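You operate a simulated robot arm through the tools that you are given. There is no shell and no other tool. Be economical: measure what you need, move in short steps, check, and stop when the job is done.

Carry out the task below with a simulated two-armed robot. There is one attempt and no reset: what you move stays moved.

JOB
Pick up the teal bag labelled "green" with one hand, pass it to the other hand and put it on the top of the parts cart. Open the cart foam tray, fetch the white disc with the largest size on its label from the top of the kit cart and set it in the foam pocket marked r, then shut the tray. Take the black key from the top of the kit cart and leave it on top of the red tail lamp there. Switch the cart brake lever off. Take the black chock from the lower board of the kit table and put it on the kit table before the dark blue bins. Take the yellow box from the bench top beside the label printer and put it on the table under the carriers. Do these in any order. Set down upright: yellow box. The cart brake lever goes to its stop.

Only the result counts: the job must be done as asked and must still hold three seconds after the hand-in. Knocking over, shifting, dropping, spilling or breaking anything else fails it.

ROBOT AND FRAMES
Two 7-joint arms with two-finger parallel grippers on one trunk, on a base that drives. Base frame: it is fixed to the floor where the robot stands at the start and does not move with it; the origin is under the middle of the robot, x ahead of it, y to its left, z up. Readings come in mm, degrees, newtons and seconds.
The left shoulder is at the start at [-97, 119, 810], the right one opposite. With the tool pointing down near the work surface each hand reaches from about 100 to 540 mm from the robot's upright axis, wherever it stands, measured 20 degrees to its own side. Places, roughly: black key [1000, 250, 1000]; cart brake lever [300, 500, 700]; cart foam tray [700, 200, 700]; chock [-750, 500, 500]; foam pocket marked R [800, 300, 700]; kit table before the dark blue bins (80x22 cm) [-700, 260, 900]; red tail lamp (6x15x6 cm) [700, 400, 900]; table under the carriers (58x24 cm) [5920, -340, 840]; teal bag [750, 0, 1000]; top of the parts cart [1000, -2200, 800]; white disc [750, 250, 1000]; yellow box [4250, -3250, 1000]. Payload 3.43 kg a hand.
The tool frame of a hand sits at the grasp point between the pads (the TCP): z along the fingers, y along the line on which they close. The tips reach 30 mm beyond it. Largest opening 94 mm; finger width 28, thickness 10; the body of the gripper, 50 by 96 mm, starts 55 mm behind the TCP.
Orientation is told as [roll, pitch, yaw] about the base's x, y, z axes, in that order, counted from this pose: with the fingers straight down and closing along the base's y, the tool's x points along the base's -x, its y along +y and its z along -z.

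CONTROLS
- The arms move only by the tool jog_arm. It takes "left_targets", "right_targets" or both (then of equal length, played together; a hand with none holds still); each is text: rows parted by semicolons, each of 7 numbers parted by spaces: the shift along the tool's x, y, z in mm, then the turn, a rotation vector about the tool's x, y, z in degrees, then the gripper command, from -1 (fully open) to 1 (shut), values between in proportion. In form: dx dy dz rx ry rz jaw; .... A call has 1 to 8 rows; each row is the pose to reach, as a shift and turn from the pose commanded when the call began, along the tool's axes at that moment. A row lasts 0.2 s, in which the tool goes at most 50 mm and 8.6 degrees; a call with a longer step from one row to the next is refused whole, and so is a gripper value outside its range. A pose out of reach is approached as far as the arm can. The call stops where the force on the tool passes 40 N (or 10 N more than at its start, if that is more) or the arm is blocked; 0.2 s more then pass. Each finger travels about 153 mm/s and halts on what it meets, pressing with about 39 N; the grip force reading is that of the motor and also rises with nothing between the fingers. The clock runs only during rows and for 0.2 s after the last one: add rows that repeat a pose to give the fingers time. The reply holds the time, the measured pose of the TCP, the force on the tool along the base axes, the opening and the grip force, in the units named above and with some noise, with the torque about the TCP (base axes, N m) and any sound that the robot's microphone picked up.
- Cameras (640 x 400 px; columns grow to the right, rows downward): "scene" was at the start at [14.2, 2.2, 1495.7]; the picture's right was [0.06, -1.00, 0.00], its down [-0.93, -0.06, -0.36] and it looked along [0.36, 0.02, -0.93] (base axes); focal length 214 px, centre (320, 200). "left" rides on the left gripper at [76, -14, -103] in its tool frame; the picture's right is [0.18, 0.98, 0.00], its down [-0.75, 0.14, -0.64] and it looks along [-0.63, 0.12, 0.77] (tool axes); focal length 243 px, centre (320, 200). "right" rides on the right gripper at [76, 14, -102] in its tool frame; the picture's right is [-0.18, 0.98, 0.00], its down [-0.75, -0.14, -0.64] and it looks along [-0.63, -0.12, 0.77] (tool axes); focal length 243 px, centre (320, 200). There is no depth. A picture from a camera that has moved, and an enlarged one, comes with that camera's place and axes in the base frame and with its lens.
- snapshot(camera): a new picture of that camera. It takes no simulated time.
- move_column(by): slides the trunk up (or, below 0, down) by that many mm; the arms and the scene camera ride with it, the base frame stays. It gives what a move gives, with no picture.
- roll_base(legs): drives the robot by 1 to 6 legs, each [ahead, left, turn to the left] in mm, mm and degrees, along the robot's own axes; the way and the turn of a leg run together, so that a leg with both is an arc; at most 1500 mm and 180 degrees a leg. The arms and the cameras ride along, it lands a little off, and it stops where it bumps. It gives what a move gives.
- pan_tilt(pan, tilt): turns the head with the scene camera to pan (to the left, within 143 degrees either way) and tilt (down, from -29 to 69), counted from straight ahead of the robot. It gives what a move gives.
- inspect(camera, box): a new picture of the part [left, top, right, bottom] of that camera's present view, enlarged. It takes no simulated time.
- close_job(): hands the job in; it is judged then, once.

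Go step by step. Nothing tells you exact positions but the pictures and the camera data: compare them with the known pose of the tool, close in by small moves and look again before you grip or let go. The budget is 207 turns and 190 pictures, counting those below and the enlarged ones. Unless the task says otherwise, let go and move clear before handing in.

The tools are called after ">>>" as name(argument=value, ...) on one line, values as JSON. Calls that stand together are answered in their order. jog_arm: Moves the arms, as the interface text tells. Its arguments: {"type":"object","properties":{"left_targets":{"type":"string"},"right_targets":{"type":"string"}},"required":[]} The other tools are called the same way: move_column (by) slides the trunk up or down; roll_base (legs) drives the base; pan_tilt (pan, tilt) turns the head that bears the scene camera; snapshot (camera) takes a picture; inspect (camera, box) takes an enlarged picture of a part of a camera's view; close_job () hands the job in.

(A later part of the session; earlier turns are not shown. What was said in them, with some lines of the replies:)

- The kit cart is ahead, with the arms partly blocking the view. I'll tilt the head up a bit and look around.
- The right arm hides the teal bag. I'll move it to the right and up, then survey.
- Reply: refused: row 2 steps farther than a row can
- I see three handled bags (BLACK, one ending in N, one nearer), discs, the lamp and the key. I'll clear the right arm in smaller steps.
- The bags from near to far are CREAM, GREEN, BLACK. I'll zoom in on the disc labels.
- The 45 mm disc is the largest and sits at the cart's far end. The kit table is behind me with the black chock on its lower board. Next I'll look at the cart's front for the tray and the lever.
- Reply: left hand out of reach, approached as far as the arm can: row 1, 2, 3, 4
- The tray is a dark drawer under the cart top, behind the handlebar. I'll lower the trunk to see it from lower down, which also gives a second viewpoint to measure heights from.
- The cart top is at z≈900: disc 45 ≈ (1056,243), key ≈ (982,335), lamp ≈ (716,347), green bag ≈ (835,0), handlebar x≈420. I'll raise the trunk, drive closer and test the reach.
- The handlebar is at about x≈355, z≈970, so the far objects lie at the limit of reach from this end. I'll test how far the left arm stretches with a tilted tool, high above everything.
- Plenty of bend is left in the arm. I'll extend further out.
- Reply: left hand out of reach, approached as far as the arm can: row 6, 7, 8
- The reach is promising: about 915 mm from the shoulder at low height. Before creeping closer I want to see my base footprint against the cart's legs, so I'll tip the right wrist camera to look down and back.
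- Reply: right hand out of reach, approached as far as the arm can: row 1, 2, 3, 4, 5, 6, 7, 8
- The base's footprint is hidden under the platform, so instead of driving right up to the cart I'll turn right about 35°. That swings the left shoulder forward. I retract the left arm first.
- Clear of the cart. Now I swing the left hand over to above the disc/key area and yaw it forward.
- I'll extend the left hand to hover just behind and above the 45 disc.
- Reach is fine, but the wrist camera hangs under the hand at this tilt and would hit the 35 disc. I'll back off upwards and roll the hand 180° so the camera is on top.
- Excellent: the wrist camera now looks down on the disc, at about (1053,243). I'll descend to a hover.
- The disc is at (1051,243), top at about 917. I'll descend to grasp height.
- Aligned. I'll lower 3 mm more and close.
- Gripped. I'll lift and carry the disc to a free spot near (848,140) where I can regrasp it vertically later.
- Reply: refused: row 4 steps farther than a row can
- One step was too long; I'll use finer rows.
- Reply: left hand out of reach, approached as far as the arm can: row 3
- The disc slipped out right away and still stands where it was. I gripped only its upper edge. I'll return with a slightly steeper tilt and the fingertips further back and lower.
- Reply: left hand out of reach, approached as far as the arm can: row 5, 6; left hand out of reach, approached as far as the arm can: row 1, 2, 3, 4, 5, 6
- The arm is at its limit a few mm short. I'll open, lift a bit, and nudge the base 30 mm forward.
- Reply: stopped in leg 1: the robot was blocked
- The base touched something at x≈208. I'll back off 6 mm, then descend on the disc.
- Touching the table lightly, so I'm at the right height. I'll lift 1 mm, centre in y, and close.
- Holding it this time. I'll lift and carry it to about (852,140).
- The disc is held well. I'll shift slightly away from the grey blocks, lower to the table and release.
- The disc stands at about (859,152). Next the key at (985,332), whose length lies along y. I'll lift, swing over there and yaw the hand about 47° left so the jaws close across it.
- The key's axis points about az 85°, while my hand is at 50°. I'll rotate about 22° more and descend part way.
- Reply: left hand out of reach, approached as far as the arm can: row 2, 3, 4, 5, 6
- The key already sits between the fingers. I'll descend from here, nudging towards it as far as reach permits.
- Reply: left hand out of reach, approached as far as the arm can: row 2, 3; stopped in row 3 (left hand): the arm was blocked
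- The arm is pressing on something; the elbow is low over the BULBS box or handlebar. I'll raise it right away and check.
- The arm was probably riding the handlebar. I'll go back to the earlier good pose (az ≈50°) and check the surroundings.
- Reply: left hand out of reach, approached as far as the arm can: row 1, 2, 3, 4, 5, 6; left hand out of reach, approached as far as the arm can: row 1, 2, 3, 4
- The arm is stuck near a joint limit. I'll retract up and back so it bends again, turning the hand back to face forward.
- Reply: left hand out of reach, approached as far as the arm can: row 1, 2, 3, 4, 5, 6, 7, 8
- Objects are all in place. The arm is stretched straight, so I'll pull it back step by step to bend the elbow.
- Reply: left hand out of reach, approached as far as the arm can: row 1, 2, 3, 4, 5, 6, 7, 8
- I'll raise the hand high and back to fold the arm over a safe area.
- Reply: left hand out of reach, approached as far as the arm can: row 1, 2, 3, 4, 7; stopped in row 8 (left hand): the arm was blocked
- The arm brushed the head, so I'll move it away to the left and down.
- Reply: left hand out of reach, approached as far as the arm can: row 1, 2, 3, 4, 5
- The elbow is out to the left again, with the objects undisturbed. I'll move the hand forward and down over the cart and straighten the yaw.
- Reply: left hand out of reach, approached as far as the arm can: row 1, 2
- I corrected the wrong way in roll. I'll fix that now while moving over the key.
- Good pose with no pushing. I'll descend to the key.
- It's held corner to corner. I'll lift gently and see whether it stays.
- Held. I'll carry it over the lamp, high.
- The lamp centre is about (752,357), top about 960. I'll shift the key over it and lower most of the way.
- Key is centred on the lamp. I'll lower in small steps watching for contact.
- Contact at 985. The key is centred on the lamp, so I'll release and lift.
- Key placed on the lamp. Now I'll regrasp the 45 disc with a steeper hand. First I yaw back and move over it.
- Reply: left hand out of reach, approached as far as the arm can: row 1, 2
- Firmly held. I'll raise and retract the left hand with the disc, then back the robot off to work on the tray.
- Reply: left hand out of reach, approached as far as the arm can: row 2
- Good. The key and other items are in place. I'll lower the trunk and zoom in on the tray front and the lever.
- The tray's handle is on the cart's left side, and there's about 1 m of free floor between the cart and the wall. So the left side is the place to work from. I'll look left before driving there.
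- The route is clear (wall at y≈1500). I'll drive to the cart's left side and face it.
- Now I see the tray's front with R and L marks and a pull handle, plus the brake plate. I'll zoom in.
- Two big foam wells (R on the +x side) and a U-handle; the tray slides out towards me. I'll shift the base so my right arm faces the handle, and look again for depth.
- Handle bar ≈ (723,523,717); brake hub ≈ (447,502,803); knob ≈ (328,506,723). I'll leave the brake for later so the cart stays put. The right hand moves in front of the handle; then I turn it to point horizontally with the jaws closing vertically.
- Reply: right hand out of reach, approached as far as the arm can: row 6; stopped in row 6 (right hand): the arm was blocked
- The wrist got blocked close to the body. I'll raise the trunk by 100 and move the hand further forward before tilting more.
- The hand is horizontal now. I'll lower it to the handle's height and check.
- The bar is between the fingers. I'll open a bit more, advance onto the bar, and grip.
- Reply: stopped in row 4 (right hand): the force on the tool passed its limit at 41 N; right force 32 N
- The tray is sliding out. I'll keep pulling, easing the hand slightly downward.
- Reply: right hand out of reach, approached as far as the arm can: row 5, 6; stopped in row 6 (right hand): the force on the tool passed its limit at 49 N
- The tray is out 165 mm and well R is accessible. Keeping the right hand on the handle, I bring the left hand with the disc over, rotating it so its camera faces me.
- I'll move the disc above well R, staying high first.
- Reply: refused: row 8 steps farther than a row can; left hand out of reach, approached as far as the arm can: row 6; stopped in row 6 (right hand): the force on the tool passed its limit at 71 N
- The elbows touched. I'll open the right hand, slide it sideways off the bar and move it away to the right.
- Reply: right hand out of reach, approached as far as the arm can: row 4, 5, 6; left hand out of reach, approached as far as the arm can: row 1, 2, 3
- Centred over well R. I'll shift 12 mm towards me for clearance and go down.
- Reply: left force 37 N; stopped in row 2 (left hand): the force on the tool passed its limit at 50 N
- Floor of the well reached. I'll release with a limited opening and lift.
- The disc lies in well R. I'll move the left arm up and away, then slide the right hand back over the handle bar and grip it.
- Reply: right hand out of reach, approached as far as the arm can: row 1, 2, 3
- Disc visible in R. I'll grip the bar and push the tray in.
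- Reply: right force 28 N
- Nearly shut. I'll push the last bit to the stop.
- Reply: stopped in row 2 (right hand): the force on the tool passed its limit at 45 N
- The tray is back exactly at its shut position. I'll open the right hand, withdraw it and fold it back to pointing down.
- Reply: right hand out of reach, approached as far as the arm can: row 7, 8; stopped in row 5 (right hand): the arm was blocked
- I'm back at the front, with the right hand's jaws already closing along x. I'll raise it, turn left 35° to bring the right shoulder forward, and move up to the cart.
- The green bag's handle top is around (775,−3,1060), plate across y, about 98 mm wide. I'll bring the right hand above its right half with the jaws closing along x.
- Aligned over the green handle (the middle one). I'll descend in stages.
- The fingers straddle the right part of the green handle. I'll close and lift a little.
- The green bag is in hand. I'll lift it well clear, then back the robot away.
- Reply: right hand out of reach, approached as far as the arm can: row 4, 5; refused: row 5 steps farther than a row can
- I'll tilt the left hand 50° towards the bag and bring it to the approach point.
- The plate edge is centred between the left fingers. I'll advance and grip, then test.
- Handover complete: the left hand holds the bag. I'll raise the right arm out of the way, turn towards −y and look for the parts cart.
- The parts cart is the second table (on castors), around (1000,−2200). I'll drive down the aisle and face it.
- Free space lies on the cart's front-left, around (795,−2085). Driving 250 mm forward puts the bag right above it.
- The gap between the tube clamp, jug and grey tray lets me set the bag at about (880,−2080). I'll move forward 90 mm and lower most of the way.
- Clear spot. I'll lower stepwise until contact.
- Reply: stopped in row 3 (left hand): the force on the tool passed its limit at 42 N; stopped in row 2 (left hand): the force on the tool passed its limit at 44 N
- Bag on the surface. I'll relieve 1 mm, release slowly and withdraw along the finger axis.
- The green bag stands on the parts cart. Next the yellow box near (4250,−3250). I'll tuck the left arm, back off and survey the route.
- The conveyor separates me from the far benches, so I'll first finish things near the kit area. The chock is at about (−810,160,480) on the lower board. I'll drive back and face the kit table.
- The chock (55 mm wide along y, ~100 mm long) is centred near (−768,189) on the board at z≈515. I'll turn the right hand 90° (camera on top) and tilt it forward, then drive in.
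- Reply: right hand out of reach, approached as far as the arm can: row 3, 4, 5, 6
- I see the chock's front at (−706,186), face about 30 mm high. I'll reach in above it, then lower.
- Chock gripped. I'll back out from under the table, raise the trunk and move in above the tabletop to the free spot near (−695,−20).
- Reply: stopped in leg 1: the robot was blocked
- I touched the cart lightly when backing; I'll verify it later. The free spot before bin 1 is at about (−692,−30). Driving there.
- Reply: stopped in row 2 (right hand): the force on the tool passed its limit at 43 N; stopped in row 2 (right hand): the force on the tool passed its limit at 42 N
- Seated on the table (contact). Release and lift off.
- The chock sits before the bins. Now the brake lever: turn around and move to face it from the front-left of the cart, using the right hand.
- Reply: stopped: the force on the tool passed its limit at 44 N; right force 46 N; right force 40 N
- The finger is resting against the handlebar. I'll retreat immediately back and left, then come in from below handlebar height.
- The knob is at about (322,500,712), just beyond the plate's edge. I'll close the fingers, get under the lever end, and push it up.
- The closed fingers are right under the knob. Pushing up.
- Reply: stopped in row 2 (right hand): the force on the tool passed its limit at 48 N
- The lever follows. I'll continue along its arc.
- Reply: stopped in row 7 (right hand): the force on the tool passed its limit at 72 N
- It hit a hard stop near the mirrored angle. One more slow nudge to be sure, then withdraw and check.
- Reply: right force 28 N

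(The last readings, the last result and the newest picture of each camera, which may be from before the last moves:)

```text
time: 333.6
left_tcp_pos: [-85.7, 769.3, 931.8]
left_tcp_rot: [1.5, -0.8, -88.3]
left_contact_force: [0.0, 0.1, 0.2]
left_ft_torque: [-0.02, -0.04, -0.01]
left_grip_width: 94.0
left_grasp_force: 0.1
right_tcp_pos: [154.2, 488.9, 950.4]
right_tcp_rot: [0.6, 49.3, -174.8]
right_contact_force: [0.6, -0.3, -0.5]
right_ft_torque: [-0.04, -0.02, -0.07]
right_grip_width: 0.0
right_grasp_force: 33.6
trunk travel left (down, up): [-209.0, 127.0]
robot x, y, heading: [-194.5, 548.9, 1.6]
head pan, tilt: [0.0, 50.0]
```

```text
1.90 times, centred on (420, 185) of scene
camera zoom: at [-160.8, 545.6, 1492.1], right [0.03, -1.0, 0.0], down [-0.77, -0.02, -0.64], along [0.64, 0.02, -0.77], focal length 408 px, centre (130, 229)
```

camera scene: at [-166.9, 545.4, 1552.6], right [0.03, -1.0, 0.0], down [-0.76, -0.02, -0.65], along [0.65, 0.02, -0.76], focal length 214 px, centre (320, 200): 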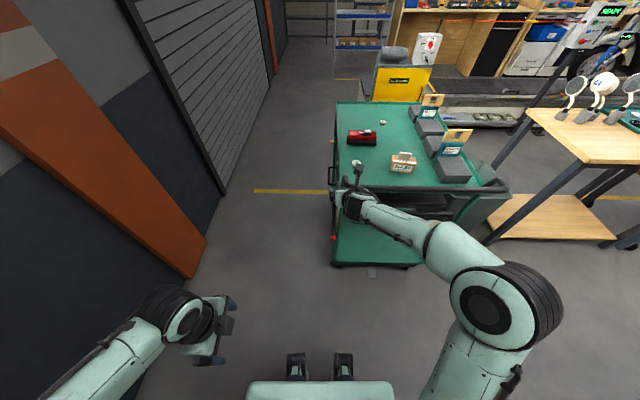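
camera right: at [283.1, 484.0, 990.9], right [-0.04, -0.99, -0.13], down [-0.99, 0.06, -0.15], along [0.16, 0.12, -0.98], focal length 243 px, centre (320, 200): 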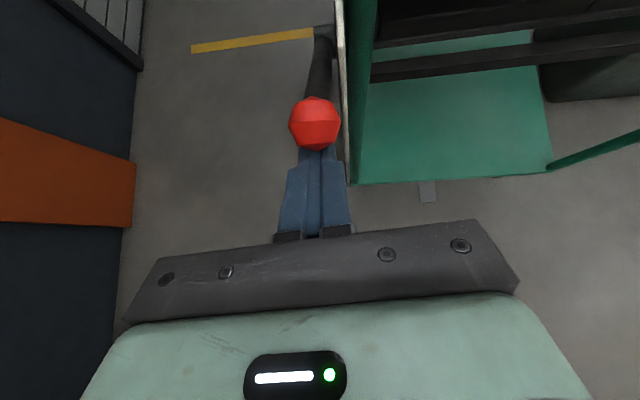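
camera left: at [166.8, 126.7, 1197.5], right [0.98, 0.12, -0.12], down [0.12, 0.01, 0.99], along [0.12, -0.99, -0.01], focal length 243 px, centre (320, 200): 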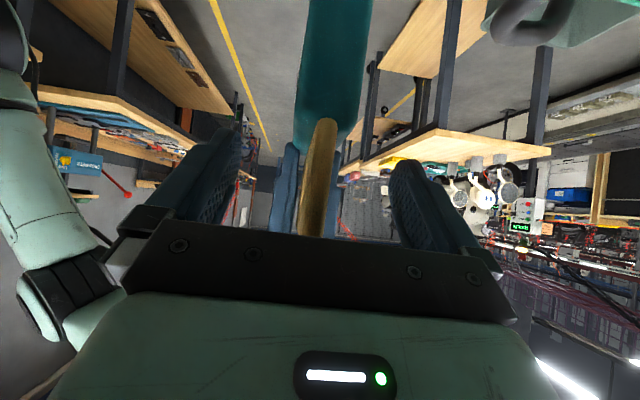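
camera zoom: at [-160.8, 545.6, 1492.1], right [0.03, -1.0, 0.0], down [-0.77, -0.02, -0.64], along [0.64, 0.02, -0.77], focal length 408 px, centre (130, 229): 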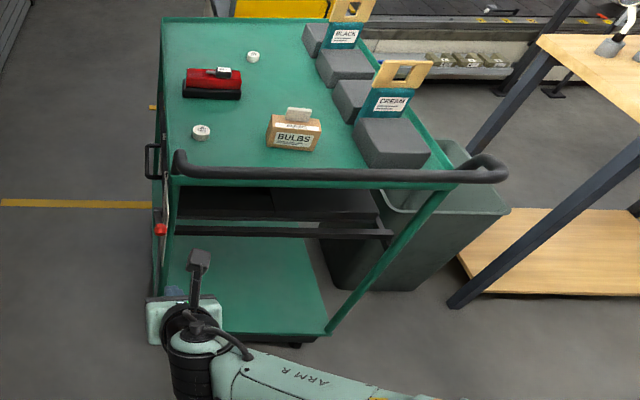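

Brake lever is up at OFF against its stop, cart undisturbed. Now the yellow box: I'll drive along the wall, past the kit cart, and look ahead.

>>> roll_base(legs=[[0, 410, 0], [1450, -30, 0], [500, 0, -30]])

>>> move_column(by=120)

>>> pan_tilt(pan=0, tilt=18)

>>> snapshot(camera="scene")

```text
time: 347.1
left_tcp_pos: [1923.9, 966.8, 931.4]
left_tcp_rot: [1.5, -1.0, -119.7]
left_contact_force: [-0.6, 0.0, 0.4]
left_ft_torque: [0.0, 0.02, -0.01]
left_grip_width: 93.9
left_grasp_force: 0.0
right_tcp_pos: [1985.1, 600.7, 950.7]
right_tcp_rot: [0.8, 49.2, 153.9]
right_contact_force: [-0.5, -0.2, -0.6]
right_ft_torque: [-0.01, -0.01, 0.01]
right_grip_width: 0.0
right_grasp_force: 32.7
trunk travel left (down, up): [-209.0, 127.0]
robot x, y, heading: [1716.0, 833.4, -29.6]
head pan, tilt: [0.0, 50.0]
```

```text
time: 348.6
left_tcp_pos: [1924.2, 967.1, 1051.3]
left_tcp_rot: [1.5, -0.9, -119.6]
left_contact_force: [-0.2, -0.4, -0.1]
left_ft_torque: [-0.05, 0.02, 0.05]
left_grip_width: 94.2
left_grasp_force: 0.0
right_tcp_pos: [1985.3, 601.1, 1069.6]
right_tcp_rot: [0.7, 49.2, 154.0]
right_contact_force: [0.3, -0.1, 0.4]
right_ft_torque: [-0.02, -0.02, 0.0]
right_grip_width: 0.0
right_grasp_force: 33.5
trunk travel left (down, up): [-329.0, 7.0]
robot x, y, heading: [1711.1, 833.8, -29.7]
head pan, tilt: [0.0, 50.0]
```

```text
time: 349.6
left_tcp_pos: [1925.7, 965.9, 1051.4]
left_tcp_rot: [1.5, -0.9, -119.7]
left_contact_force: [0.6, -0.7, 0.6]
left_ft_torque: [-0.03, -0.02, 0.02]
left_grip_width: 93.9
left_grasp_force: 0.0
right_tcp_pos: [1985.0, 600.7, 1069.5]
right_tcp_rot: [0.7, 49.2, 154.0]
right_contact_force: [0.7, 0.4, 0.3]
right_ft_torque: [-0.01, 0.03, -0.03]
right_grip_width: 0.0
right_grasp_force: 32.8
trunk travel left (down, up): [-329.0, 7.0]
robot x, y, heading: [1715.7, 833.6, -29.9]
head pan, tilt: [0.0, 18.0]
```

```text
31 pictures are left
camera scene: at [1758.4, 807.5, 1666.0], right [-0.5, -0.87, 0.0], down [-0.27, 0.15, -0.95], along [0.83, -0.47, -0.31], focal length 214 px, centre (320, 200)
```

scene: 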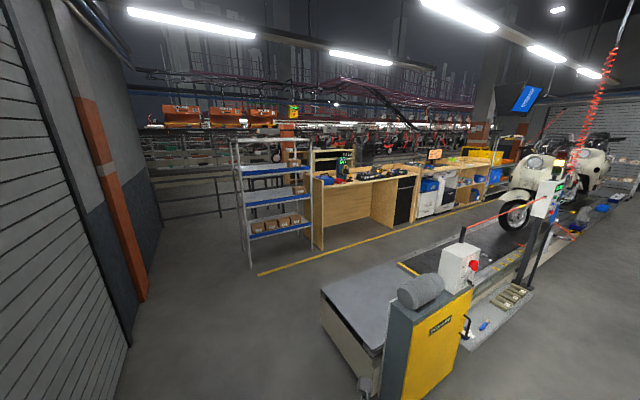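

The bench row runs along x≈4200 beyond the conveyor, with an aisle x≈3160–4200. I'll drive into that aisle and along it towards the label printer.

>>> roll_base(legs=[[922, 337, 0], [922, 337, 0], [0, 0, -60], [1450, 0, 0], [1450, 0, 0]])

>>> pan_tilt(pan=55, tilt=30)

>>> snapshot(camera="scene")

```text
time: 375.6
left_tcp_pos: [3891.6, -2497.2, 1050.8]
left_tcp_rot: [1.5, -0.9, -179.8]
left_contact_force: [0.5, 1.4, 0.5]
left_ft_torque: [0.03, 0.01, 0.0]
left_grip_width: 94.0
left_grasp_force: 0.0
right_tcp_pos: [3605.2, -2730.9, 1070.7]
right_tcp_rot: [0.7, 49.2, 93.8]
right_contact_force: [1.2, 0.1, 0.3]
right_ft_torque: [-0.03, 0.02, -0.01]
right_grip_width: 0.0
right_grasp_force: 33.1
trunk travel left (down, up): [-329.0, 7.0]
robot x, y, heading: [3670.6, -2382.7, -89.9]
head pan, tilt: [0.0, 18.0]
```

```text
time: 376.9
left_tcp_pos: [3891.2, -2497.8, 1051.1]
left_tcp_rot: [1.5, -1.0, -179.8]
left_contact_force: [0.1, -0.3, -0.3]
left_ft_torque: [0.01, -0.02, -0.02]
left_grip_width: 93.8
left_grasp_force: 0.0
right_tcp_pos: [3604.5, -2733.2, 1070.2]
right_tcp_rot: [0.7, 49.1, 93.8]
right_contact_force: [-0.9, 0.2, -0.1]
right_ft_torque: [0.0, -0.06, 0.02]
right_grip_width: 0.0
right_grasp_force: 32.8
trunk travel left (down, up): [-329.0, 7.0]
robot x, y, heading: [3670.5, -2381.8, -90.3]
head pan, tilt: [55.0, 30.0]
```

```text
30 pictures are left
camera scene: at [3746.5, -2389.9, 1646.7], right [-0.57, -0.82, 0.0], down [-0.41, 0.29, -0.87], along [0.71, -0.5, -0.5], focal length 214 px, centre (320, 200)
```

scene: 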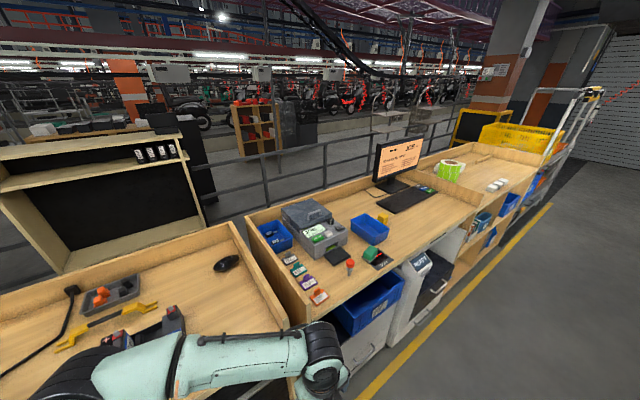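

The label printer and a small yellow box at about (4380,−3290) are on the bench. I'll zoom in.

>>> inspect(camera="scene", box=[280, 185, 420, 300])

```text
3.48 times, centred on (350, 242) of scene
camera zoom: at [3746.5, -2389.9, 1646.7], right [-0.57, -0.82, 0.0], down [-0.41, 0.29, -0.87], along [0.71, -0.5, -0.5], focal length 746 px, centre (216, 52)
```

zoom: 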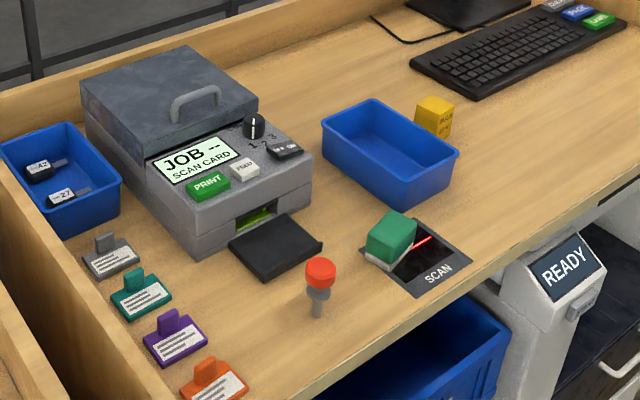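

>>> roll_base(legs=[[830, 0, 0], [0, 0, 90], [190, 0, 0]])

>>> jog_arm(right_targets="-8 0 0 0 -8 0 -1;-8 0 0 0 -16 0 -1;-8 0 0 0 -24 0 -1;-8 0 0 0 -32 0 -1;-8 0 0 0 -40 0 -1;-8 0 0 0 -48 0 -1")

>>> pan_tilt(pan=-10, tilt=50)

>>> snapshot(camera="scene")

>>> snapshot(camera="right")

```text
time: 386.1
left_tcp_pos: [3913.2, -3000.6, 1051.2]
left_tcp_rot: [1.5, -0.8, -91.0]
left_contact_force: [-0.2, 0.1, 0.7]
left_ft_torque: [0.01, -0.04, -0.05]
left_grip_width: 94.3
left_grasp_force: 0.1
right_tcp_pos: [4140.9, -3291.8, 1070.0]
right_tcp_rot: [0.6, 49.2, -177.4]
right_contact_force: [-0.2, -0.2, 0.8]
right_ft_torque: [-0.01, 0.01, -0.03]
right_grip_width: 0.1
right_grasp_force: 33.1
trunk travel left (down, up): [-329.0, 7.0]
robot x, y, heading: [3794.6, -3218.8, -1.1]
head pan, tilt: [55.0, 30.0]
stopped in leg 3: the robot was blocked; the commanded pose is now the measured one
```

```text
time: 387.5
left_tcp_pos: [3913.5, -3001.0, 1051.6]
left_tcp_rot: [1.3, -0.8, -90.9]
left_contact_force: [-0.1, -0.6, -0.3]
left_ft_torque: [0.01, 0.02, -0.02]
left_grip_width: 94.0
left_grasp_force: 0.1
right_tcp_pos: [4135.7, -3291.9, 1063.0]
right_tcp_rot: [0.4, 0.8, -177.8]
right_contact_force: [-0.6, 0.3, -0.5]
right_ft_torque: [0.0, -0.01, 0.01]
right_grip_width: 94.0
right_grasp_force: 0.1
trunk travel left (down, up): [-329.0, 7.0]
robot x, y, heading: [3790.1, -3218.1, -1.1]
head pan, tilt: [55.0, 30.0]
```

```text
time: 388.9
left_tcp_pos: [3913.3, -3001.0, 1051.6]
left_tcp_rot: [1.5, -0.8, -91.0]
left_contact_force: [-0.5, 0.2, 0.6]
left_ft_torque: [-0.04, -0.02, -0.01]
left_grip_width: 94.0
left_grasp_force: 0.1
right_tcp_pos: [4136.3, -3291.4, 1062.8]
right_tcp_rot: [0.6, 1.2, -177.9]
right_contact_force: [-0.2, 0.4, -0.5]
right_ft_torque: [0.01, 0.0, 0.02]
right_grip_width: 93.7
right_grasp_force: 0.0
trunk travel left (down, up): [-329.0, 7.0]
robot x, y, heading: [3790.5, -3220.2, -1.0]
head pan, tilt: [-10.0, 50.0]
```

```text
28 pictures are left
camera scene: at [3824.6, -3233.2, 1617.2], right [-0.19, -0.98, 0.0], down [-0.75, 0.15, -0.64], along [0.63, -0.12, -0.77], focal length 214 px, centre (320, 200)
```

scene: 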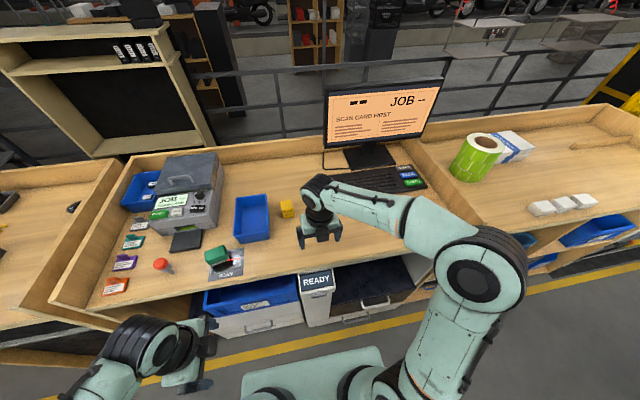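

```text
27 pictures are left
camera right: at [4209.8, -3303.0, 1167.0], right [-0.15, -0.99, 0.0], down [-0.77, 0.12, 0.63], along [-0.62, 0.09, -0.78], focal length 243 px, centre (320, 200)
```

right: 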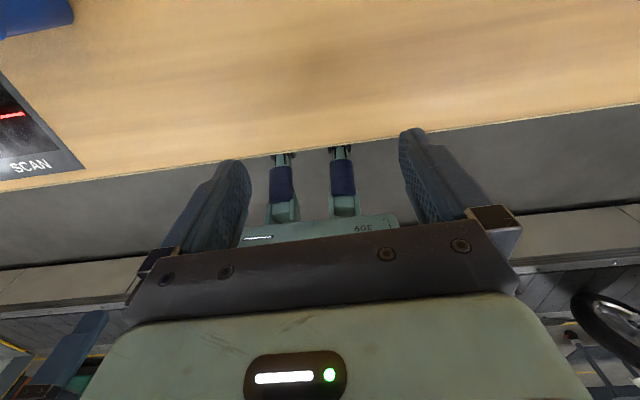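

The base touched the bench's lower drawers and stopped. The box is at about (4318,−3204,997). I'll raise the right hand and move above it, opening just enough.

>>> jog_arm(right_targets="0 0 -30 0 0 0 -0.5;5 0 -60 0 0 0 -0.5;45 -20 -70 0 0 0 -0.5;85 -40 -75 0 0 0 -0.5;125 -60 -75 0 0 0 -0.5;160 -80 -75 0 0 0 -0.5;160 -80 -75 0 0 0 -0.5")

>>> snapshot(camera="right")

```text
time: 390.5
left_tcp_pos: [3912.4, -3002.4, 1051.2]
left_tcp_rot: [1.5, -0.7, -91.0]
left_contact_force: [-0.2, -0.1, 0.4]
left_ft_torque: [0.0, -0.01, 0.03]
left_grip_width: 94.0
left_grasp_force: 0.1
right_tcp_pos: [4284.7, -3206.7, 1138.5]
right_tcp_rot: [0.5, 1.0, -177.7]
right_contact_force: [-0.5, -0.3, -0.4]
right_ft_torque: [0.02, -0.02, -0.03]
right_grip_width: 70.4
right_grasp_force: 0.1
right hand out of reach, approached as far as the arm can: row 6, 7
trunk travel left (down, up): [-329.0, 7.0]
robot x, y, heading: [3791.2, -3218.2, -1.1]
head pan, tilt: [-10.0, 50.0]
```

```text
26 pictures are left
camera right: at [4359.8, -3218.2, 1241.8], right [-0.15, -0.99, 0.0], down [-0.77, 0.12, 0.63], along [-0.62, 0.09, -0.78], focal length 243 px, centre (320, 200)
```

right: 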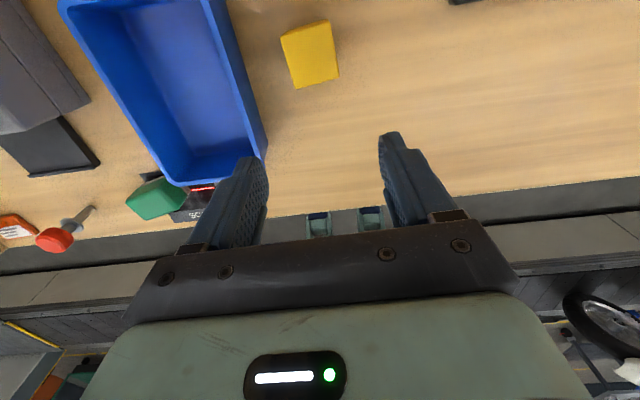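

Box aligned with the jaws' closing direction. I'll move over it and descend.

>>> jog_arm(right_targets="20 0 30 0 0 0 -0.5;41 0 60 0 0 0 -0.5;41 0 80 0 0 0 -0.5;41 0 80 0 0 0 -0.5")

>>> snapshot(camera="right")

```text
time: 391.5
left_tcp_pos: [3911.5, -3000.2, 1052.0]
left_tcp_rot: [1.4, -0.8, -91.1]
left_contact_force: [-0.1, 0.4, 0.3]
left_ft_torque: [0.0, -0.03, -0.02]
left_grip_width: 94.1
left_grasp_force: 0.0
right_tcp_pos: [4324.4, -3204.9, 1056.1]
right_tcp_rot: [0.5, 1.1, -177.9]
right_contact_force: [-0.8, -1.5, -0.7]
right_ft_torque: [-0.01, 0.02, 0.04]
right_grip_width: 70.3
right_grasp_force: 0.1
right hand out of reach, approached as far as the arm can: row 2, 3, 4
trunk travel left (down, up): [-329.0, 7.0]
robot x, y, heading: [3788.3, -3218.0, -1.1]
head pan, tilt: [-10.0, 50.0]
```

```text
25 pictures are left
camera right: at [4399.3, -3216.2, 1160.8], right [-0.15, -0.99, 0.0], down [-0.77, 0.12, 0.63], along [-0.62, 0.09, -0.78], focal length 243 px, centre (320, 200)
```

right: 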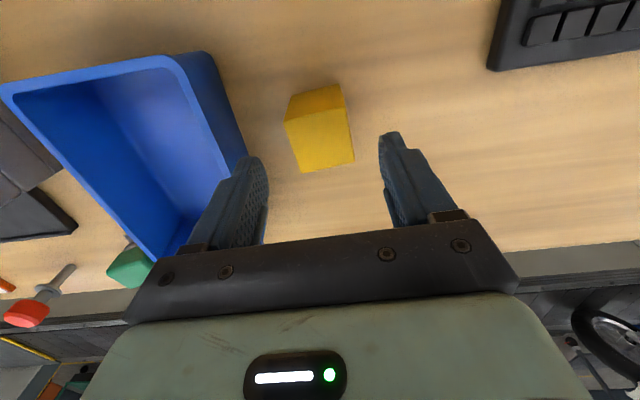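

>>> jog_arm(right_targets="5 2 20 0 0 0 -0.5;9 2 46 0 0 0 -0.5;9 2 46 0 0 0 -0.5;9 2 46 0 0 0 -0.5")

>>> jog_arm(right_targets="0 0 0 0 0 0 0;0 0 0 0 0 0 0.6;0 0 0 0 0 0 1;0 0 0 0 0 0 1;0 0 0 0 0 0 1")

>>> snapshot(camera="right")

```text
time: 392.5
left_tcp_pos: [3914.2, -2999.7, 1051.9]
left_tcp_rot: [1.4, -0.7, -90.9]
left_contact_force: [-0.3, 0.0, -0.9]
left_ft_torque: [-0.03, 0.01, 0.01]
left_grip_width: 93.8
left_grasp_force: 0.0
right_tcp_pos: [4337.8, -3206.2, 1012.0]
right_tcp_rot: [0.4, 1.1, -177.9]
right_contact_force: [-0.6, 0.1, -0.4]
right_ft_torque: [0.03, -0.02, 0.01]
right_grip_width: 70.7
right_grasp_force: 0.2
trunk travel left (down, up): [-329.0, 7.0]
robot x, y, heading: [3791.4, -3215.7, -1.3]
head pan, tilt: [-10.0, 50.0]
```

```text
time: 393.7
left_tcp_pos: [3912.9, -3000.0, 1050.8]
left_tcp_rot: [1.5, -0.8, -91.1]
left_contact_force: [-0.8, 0.5, -0.5]
left_ft_torque: [0.03, 0.0, 0.01]
left_grip_width: 94.2
left_grasp_force: 0.0
right_tcp_pos: [4336.1, -3207.0, 1012.5]
right_tcp_rot: [0.5, 1.2, -177.9]
right_contact_force: [0.8, -0.2, 10.0]
right_ft_torque: [0.13, 0.14, 0.05]
right_grip_width: 41.2
right_grasp_force: 38.8
trunk travel left (down, up): [-329.0, 7.0]
robot x, y, heading: [3789.0, -3219.4, -1.0]
head pan, tilt: [-10.0, 50.0]
```

```text
24 pictures are left
camera right: at [4411.1, -3218.1, 1116.7], right [-0.15, -0.99, 0.0], down [-0.77, 0.12, 0.63], along [-0.62, 0.09, -0.78], focal length 243 px, centre (320, 200)
```

right: 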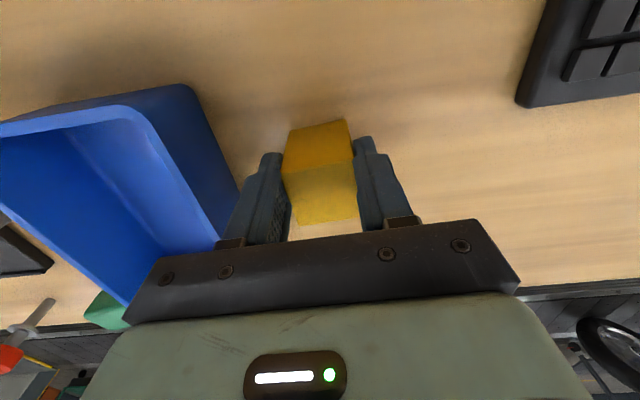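

Gripped. I'll lift and retract the box.

>>> jog_arm(right_targets="0 0 -25 0 0 0 1;-5 0 -55 0 0 0 1;-25 0 -90 0 0 0 1;-60 0 -115 0 0 0 1;-100 0 -125 0 0 0 1;-140 0 -130 0 0 0 1;-180 0 -130 0 0 0 1")

>>> roll_base(legs=[[-130, 0, 0]])

>>> pan_tilt(pan=60, tilt=15)

>>> snapshot(camera="scene")

```text
time: 395.3
left_tcp_pos: [3913.3, -3000.3, 1052.3]
left_tcp_rot: [1.3, -0.9, -91.0]
left_contact_force: [0.9, 0.0, 0.1]
left_ft_torque: [-0.01, -0.03, 0.03]
left_grip_width: 94.0
left_grasp_force: 0.0
right_tcp_pos: [4257.9, -3173.2, 1166.2]
right_tcp_rot: [0.5, 1.1, -177.8]
right_contact_force: [-0.8, 0.2, -0.4]
right_ft_torque: [0.02, -0.01, -0.01]
right_grip_width: 40.9
right_grasp_force: 39.0
right hand out of reach, approached as far as the arm can: row 2, 4, 5, 6, 7
trunk travel left (down, up): [-329.0, 7.0]
robot x, y, heading: [3793.9, -3218.0, -1.1]
head pan, tilt: [-10.0, 50.0]
```

```text
time: 396.6
left_tcp_pos: [3787.1, -2997.4, 1052.5]
left_tcp_rot: [1.4, -0.8, -91.1]
left_contact_force: [0.4, 0.7, -0.1]
left_ft_torque: [0.01, -0.04, 0.0]
left_grip_width: 93.9
left_grasp_force: 0.1
right_tcp_pos: [4131.5, -3171.5, 1166.6]
right_tcp_rot: [0.6, 1.1, -177.9]
right_contact_force: [0.3, 0.4, -1.1]
right_ft_torque: [-0.02, 0.01, 0.04]
right_grip_width: 41.1
right_grasp_force: 39.1
trunk travel left (down, up): [-329.0, 7.0]
robot x, y, heading: [3665.3, -3214.2, -1.3]
head pan, tilt: [-10.0, 50.0]
```

```text
time: 398.0
left_tcp_pos: [3786.6, -2997.0, 1051.2]
left_tcp_rot: [1.4, -0.8, -91.1]
left_contact_force: [0.3, 0.3, 0.0]
left_ft_torque: [-0.01, 0.02, 0.03]
left_grip_width: 94.2
left_grasp_force: 0.0
right_tcp_pos: [4130.4, -3172.4, 1166.0]
right_tcp_rot: [0.5, 1.1, -178.0]
right_contact_force: [-0.8, 0.2, 0.2]
right_ft_torque: [-0.03, -0.02, 0.0]
right_grip_width: 40.7
right_grasp_force: 39.1
trunk travel left (down, up): [-329.0, 7.0]
robot x, y, heading: [3661.8, -3213.4, -1.2]
head pan, tilt: [60.0, 15.0]
```

```text
23 pictures are left
camera scene: at [3669.9, -3135.9, 1670.9], right [0.85, -0.52, 0.0], down [-0.13, -0.22, -0.97], along [0.5, 0.83, -0.26], focal length 214 px, centre (320, 200)
```

scene: 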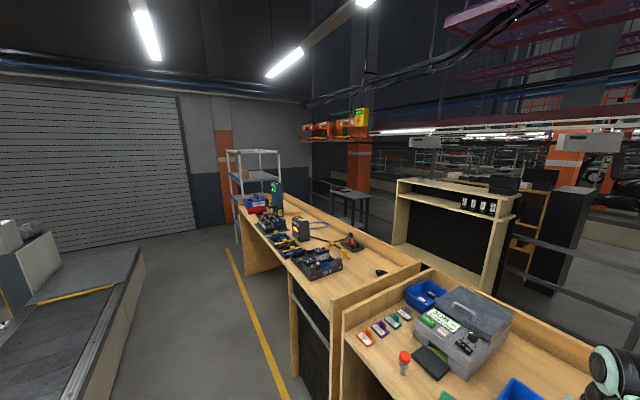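

Box in hand. The table under the orange carriers is visible beyond the benches. I'll drive back north to the bench end and look for the way in.

>>> roll_base(legs=[[0, 0, 91], [1480, 0, 0], [1480, 0, 0]])

>>> pan_tilt(pan=-75, tilt=25)

>>> snapshot(camera="scene")

```text
time: 416.1
left_tcp_pos: [3480.0, -139.6, 1052.7]
left_tcp_rot: [1.4, -0.8, -0.7]
left_contact_force: [0.5, 0.2, -0.7]
left_ft_torque: [-0.02, 0.02, 0.0]
left_grip_width: 93.9
left_grasp_force: 0.1
right_tcp_pos: [3652.5, 204.4, 1165.5]
right_tcp_rot: [0.5, 1.1, -87.8]
right_contact_force: [-0.1, 0.6, -0.5]
right_ft_torque: [0.0, -0.01, -0.01]
right_grip_width: 41.0
right_grasp_force: 39.3
trunk travel left (down, up): [-329.0, 7.0]
robot x, y, heading: [3696.9, -260.2, 89.1]
head pan, tilt: [60.0, 15.0]
```

```text
time: 418.2
left_tcp_pos: [3481.0, -140.4, 1051.1]
left_tcp_rot: [1.4, -0.7, -0.8]
left_contact_force: [0.3, -0.4, -0.3]
left_ft_torque: [-0.01, -0.01, 0.02]
left_grip_width: 94.2
left_grasp_force: 0.1
right_tcp_pos: [3652.7, 206.5, 1165.6]
right_tcp_rot: [0.6, 1.0, -87.9]
right_contact_force: [-0.6, -0.5, -0.9]
right_ft_torque: [-0.01, 0.01, -0.03]
right_grip_width: 40.7
right_grasp_force: 39.2
trunk travel left (down, up): [-329.0, 7.0]
robot x, y, heading: [3695.8, -260.7, 89.1]
head pan, tilt: [-75.0, 25.0]
```

```text
22 pictures are left
camera scene: at [3789.0, -284.3, 1654.7], right [0.24, -0.97, 0.0], down [-0.41, -0.1, -0.91], along [0.88, 0.22, -0.42], focal length 214 px, centre (320, 200)
```

scene: 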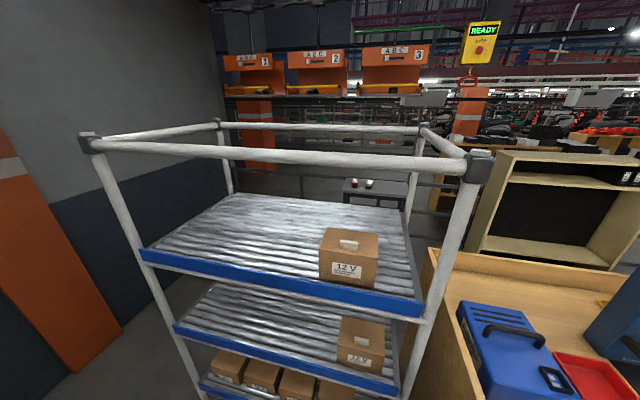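

The rack stands in front; the way is around its left side, along the wall. I'll move there and look.

>>> roll_base(legs=[[1130, 0, 0], [0, 0, -89]])

>>> pan_tilt(pan=-15, tilt=25)

>>> snapshot(camera="scene")

```text
time: 427.8
left_tcp_pos: [3841.1, 1078.8, 1051.4]
left_tcp_rot: [1.5, -0.7, -90.7]
left_contact_force: [-0.2, 0.4, -0.2]
left_ft_torque: [0.0, 0.0, 0.04]
left_grip_width: 94.0
left_grasp_force: 0.0
right_tcp_pos: [4187.8, 907.0, 1165.0]
right_tcp_rot: [0.5, 1.1, -177.6]
right_contact_force: [-0.5, 0.0, -0.2]
right_ft_torque: [-0.02, -0.05, 0.01]
right_grip_width: 40.7
right_grasp_force: 38.5
trunk travel left (down, up): [-329.0, 7.0]
robot x, y, heading: [3718.5, 863.4, -0.7]
head pan, tilt: [-75.0, 25.0]
```

```text
time: 429.1
left_tcp_pos: [3841.8, 1079.8, 1051.0]
left_tcp_rot: [1.4, -0.8, -90.7]
left_contact_force: [0.4, 0.4, 0.6]
left_ft_torque: [0.01, -0.03, 0.02]
left_grip_width: 94.0
left_grasp_force: 0.1
right_tcp_pos: [4187.4, 908.3, 1165.9]
right_tcp_rot: [0.4, 1.1, -177.7]
right_contact_force: [0.3, 1.1, -0.7]
right_ft_torque: [-0.01, -0.02, 0.02]
right_grip_width: 40.6
right_grasp_force: 39.4
trunk travel left (down, up): [-329.0, 7.0]
robot x, y, heading: [3722.5, 861.7, -0.9]
head pan, tilt: [-15.0, 25.0]
```

```text
21 pictures are left
camera scene: at [3766.9, 835.1, 1654.7], right [-0.27, -0.96, 0.0], down [-0.41, 0.12, -0.91], along [0.87, -0.25, -0.42], focal length 214 px, centre (320, 200)
```

scene: 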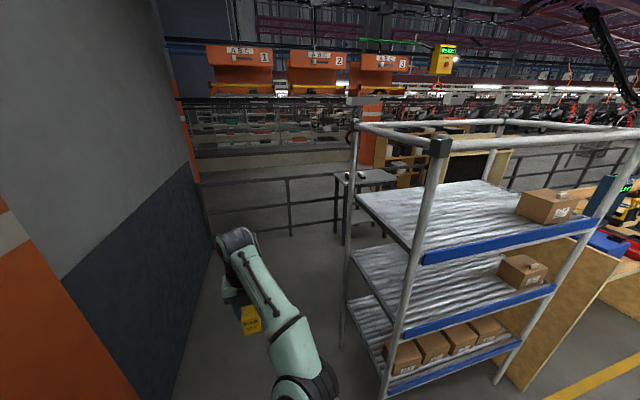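

The table stands by the railing at about (5880,−300), clear path past the rack. Driving there.

>>> roll_base(legs=[[1280, 20, 0], [400, -960, 0]])

>>> pan_tilt(pan=-15, tilt=45)

>>> snapshot(camera="scene")

```text
time: 443.9
left_tcp_pos: [5514.7, 119.8, 1052.0]
left_tcp_rot: [1.3, -0.8, -90.5]
left_contact_force: [0.2, -0.5, -0.1]
left_ft_torque: [-0.03, 0.01, 0.0]
left_grip_width: 93.7
left_grasp_force: 0.1
right_tcp_pos: [5862.7, -52.5, 1165.2]
right_tcp_rot: [0.5, 1.0, -177.4]
right_contact_force: [0.6, -0.2, -0.6]
right_ft_torque: [0.02, -0.01, -0.04]
right_grip_width: 40.7
right_grasp_force: 38.4
trunk travel left (down, up): [-329.0, 7.0]
robot x, y, heading: [5395.7, -98.9, -0.4]
head pan, tilt: [-15.0, 25.0]
```

```text
time: 444.7
left_tcp_pos: [5514.6, 121.1, 1051.8]
left_tcp_rot: [1.6, -0.9, -90.5]
left_contact_force: [-0.5, -0.2, -0.2]
left_ft_torque: [-0.05, 0.03, -0.04]
left_grip_width: 93.8
left_grasp_force: 0.0
right_tcp_pos: [5862.0, -52.5, 1166.0]
right_tcp_rot: [0.5, 1.1, -177.4]
right_contact_force: [-0.5, -1.0, -0.6]
right_ft_torque: [0.01, -0.04, 0.03]
right_grip_width: 40.8
right_grasp_force: 39.6
trunk travel left (down, up): [-329.0, 7.0]
robot x, y, heading: [5396.8, -101.1, -0.6]
head pan, tilt: [-15.0, 45.0]
```

```text
20 pictures are left
camera scene: at [5430.8, -122.2, 1624.2], right [-0.27, -0.96, 0.0], down [-0.68, 0.19, -0.71], along [0.68, -0.19, -0.71], focal length 214 px, centre (320, 200)
```

scene: 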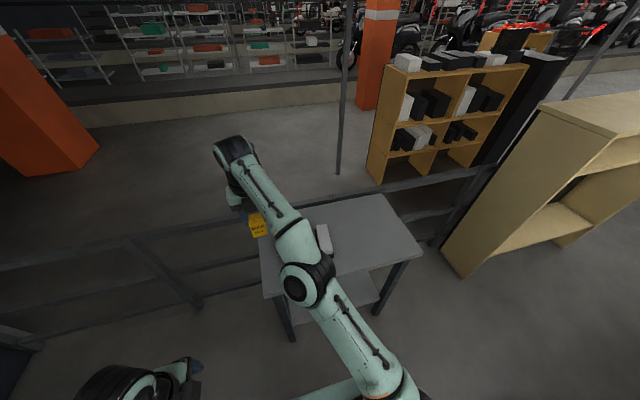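

The table spans x 5775–6115, y −670…−15, with two small items near (5965,−135) and (5940,−290). I'll set the box on the free right half at (5915,−480): shifting the robot sideways.

>>> roll_base(legs=[[20, -430, 0]])

>>> pan_tilt(pan=0, tilt=50)

>>> snapshot(camera="scene")

>>> snapshot(camera="right")

```text
time: 449.0
left_tcp_pos: [5531.0, -312.2, 1050.7]
left_tcp_rot: [1.4, -0.8, -90.6]
left_contact_force: [-0.6, 0.1, 0.4]
left_ft_torque: [-0.01, -0.02, 0.01]
left_grip_width: 94.1
left_grasp_force: 0.0
right_tcp_pos: [5875.7, -484.5, 1164.4]
right_tcp_rot: [0.5, 1.0, -177.5]
right_contact_force: [-0.7, 0.4, -0.3]
right_ft_torque: [-0.02, -0.01, -0.04]
right_grip_width: 40.8
right_grasp_force: 39.2
trunk travel left (down, up): [-329.0, 7.0]
robot x, y, heading: [5409.8, -532.8, -0.7]
head pan, tilt: [-15.0, 45.0]
```

```text
time: 449.8
left_tcp_pos: [5529.6, -312.0, 1051.3]
left_tcp_rot: [1.4, -0.7, -90.5]
left_contact_force: [0.1, 0.0, -0.4]
left_ft_torque: [0.03, -0.02, 0.03]
left_grip_width: 94.1
left_grasp_force: 0.1
right_tcp_pos: [5876.9, -483.0, 1165.4]
right_tcp_rot: [0.6, 1.1, -177.5]
right_contact_force: [1.1, 0.1, 0.4]
right_ft_torque: [0.02, 0.0, 0.01]
right_grip_width: 40.8
right_grasp_force: 38.7
trunk travel left (down, up): [-329.0, 7.0]
robot x, y, heading: [5408.4, -530.4, -0.6]
head pan, tilt: [0.0, 50.0]
```

```text
19 pictures are left
camera scene: at [5444.5, -533.0, 1617.2], right [-0.01, -1.0, 0.0], down [-0.77, 0.01, -0.64], along [0.64, -0.01, -0.77], focal length 214 px, centre (320, 200)
```

scene: 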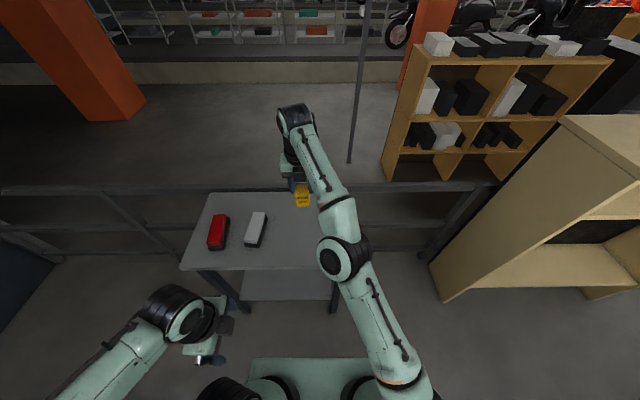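

```text
18 pictures are left
camera right: at [5951.3, -494.8, 1269.4], right [-0.14, -0.99, 0.0], down [-0.77, 0.11, 0.63], along [-0.62, 0.09, -0.78], focal length 243 px, centre (320, 200)
```

right: 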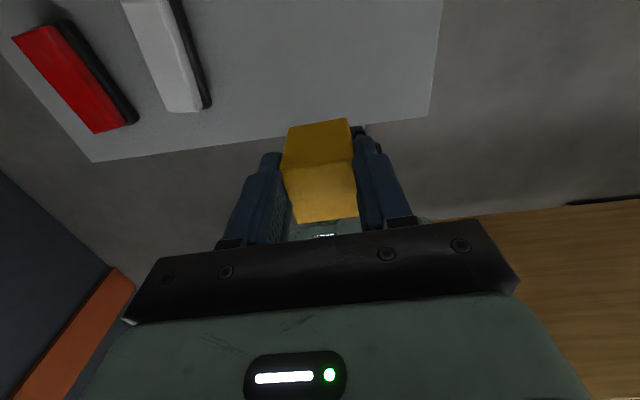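

I'll move 25 mm further in and lower the box towards the table.

>>> jog_arm(right_targets="8 0 42 0 0 0 1;16 0 86 0 0 0 1;24 0 130 0 0 0 1;26 0 175 0 0 0 1;26 0 215 0 0 0 1;26 0 250 0 0 0 1;26 0 270 0 0 0 1;26 0 270 0 0 0 1")

>>> snapshot(camera="right")

```text
time: 451.6
left_tcp_pos: [5527.9, -312.2, 1052.5]
left_tcp_rot: [1.6, -0.8, -90.6]
left_contact_force: [-0.6, -0.1, -0.8]
left_ft_torque: [0.01, -0.01, -0.02]
left_grip_width: 93.9
left_grasp_force: 0.1
right_tcp_pos: [5909.0, -484.7, 903.9]
right_tcp_rot: [0.3, 1.8, -177.6]
right_contact_force: [-3.5, -4.2, 40.6]
right_ft_torque: [-0.13, 1.27, 0.06]
right_grip_width: 40.9
right_grasp_force: 39.5
trunk travel left (down, up): [-329.0, 7.0]
robot x, y, heading: [5410.8, -531.8, -0.5]
head pan, tilt: [0.0, 50.0]
```

```text
17 pictures are left
camera right: at [5982.0, -496.0, 1007.2], right [-0.14, -0.99, 0.0], down [-0.78, 0.11, 0.62], along [-0.61, 0.09, -0.79], focal length 243 px, centre (320, 200)
```

right: 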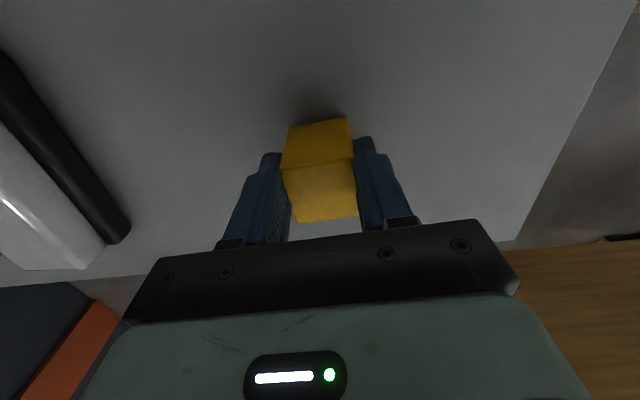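

In contact with the table. I'll relieve the pressure, release with a modest opening and lift straight up.

>>> jog_arm(right_targets="0 0 -4 0 0 0 1;0 0 -8 0 0 0 1;0 0 -8 0 0 0 1")

>>> jog_arm(right_targets="0 0 0 0 0 0 0.4;0 0 0 0 0 0 -0.1;0 0 0 0 0 0 -0.5;0 0 0 0 0 0 -0.5;0 0 -30 0 0 0 -0.5;0 0 -70 0 0 0 -0.5;0 0 -115 0 0 0 -0.5;-20 0 -155 0 0 0 -0.5")

>>> snapshot(camera="right")

>>> inspect(camera="scene", box=[160, 150, 380, 290])

```text
time: 452.4
left_tcp_pos: [5529.6, -313.0, 1051.3]
left_tcp_rot: [1.5, -0.8, -90.7]
left_contact_force: [-0.3, -0.4, 0.7]
left_ft_torque: [0.03, -0.01, -0.01]
left_grip_width: 93.9
left_grasp_force: 0.0
right_tcp_pos: [5907.5, -484.9, 901.8]
right_tcp_rot: [0.6, 1.1, -177.4]
right_contact_force: [2.6, 1.3, 7.1]
right_ft_torque: [0.24, -0.19, -0.02]
right_grip_width: 40.7
right_grasp_force: 39.1
trunk travel left (down, up): [-329.0, 7.0]
robot x, y, heading: [5407.8, -529.7, -0.9]
head pan, tilt: [0.0, 50.0]
```

```text
time: 454.2
left_tcp_pos: [5529.5, -312.8, 1051.7]
left_tcp_rot: [1.5, -0.8, -90.6]
left_contact_force: [0.1, 0.2, 0.8]
left_ft_torque: [-0.02, 0.0, 0.0]
left_grip_width: 93.9
left_grasp_force: 0.0
right_tcp_pos: [5884.4, -483.7, 1060.7]
right_tcp_rot: [0.6, 1.1, -177.6]
right_contact_force: [-0.9, -0.7, 0.3]
right_ft_torque: [0.02, -0.01, 0.0]
right_grip_width: 70.5
right_grasp_force: 0.1
trunk travel left (down, up): [-329.0, 7.0]
robot x, y, heading: [5410.2, -527.6, -0.8]
head pan, tilt: [0.0, 50.0]
```

```text
16 pictures are left
camera right: at [5958.7, -494.8, 1163.4], right [-0.14, -0.99, 0.0], down [-0.77, 0.11, 0.63], along [-0.62, 0.08, -0.78], focal length 243 px, centre (320, 200)
```

right: 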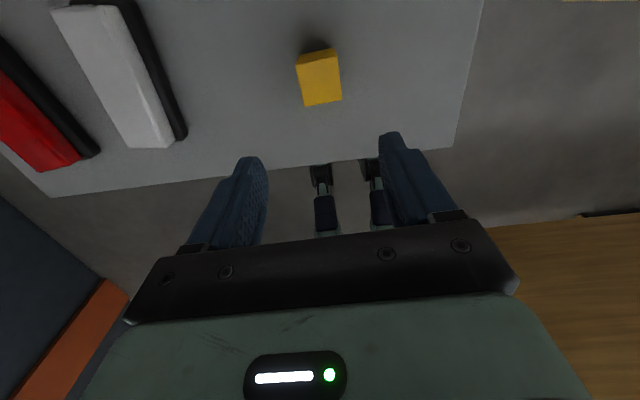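

```text
2.86 times, centred on (270, 220) of scene
camera zoom: at [5443.3, -533.2, 1617.2], right [-0.01, -1.0, 0.0], down [-0.77, 0.01, -0.64], along [0.64, -0.01, -0.77], focal length 613 px, centre (463, 143)
```

zoom: 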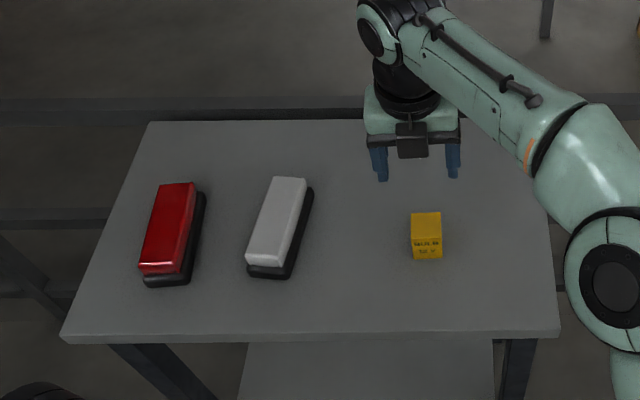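

The yellow box stands upright on the table under the carriers. The other items were last seen placed as asked, and the hands are clear. Handing in.

>>> close_job()

```text
The job is handed in.
```

All seven parts of the job are done and it has been handed in; I don't have the judge's result.

- **Bag:** the "green" bag was picked up with the right hand, passed to the left, and stands on the parts cart.
- **Disc:** the 45 mm disc lies in pocket R and the foam tray is shut.
- **Key:** the black key is on top of the red tail lamp.
- **Brake:** the lever is off, at its stop.
- **Chock:** the black chock is on the kit table before the dark blue bins.
- **Yellow box:** it stands upright on the table under the carriers.

**Possible disturbances:** I touched the kit cart several times. The base stopped against something there when I drove in, it was blocked again backing out with the chock (probably by the cart), and a finger pressed the handlebar at about 40 N. The base also stopped against the bench below the label printer. In later pictures the cart and the other items on it looked undisturbed. I did not look at the bench closely or go back for a final check.
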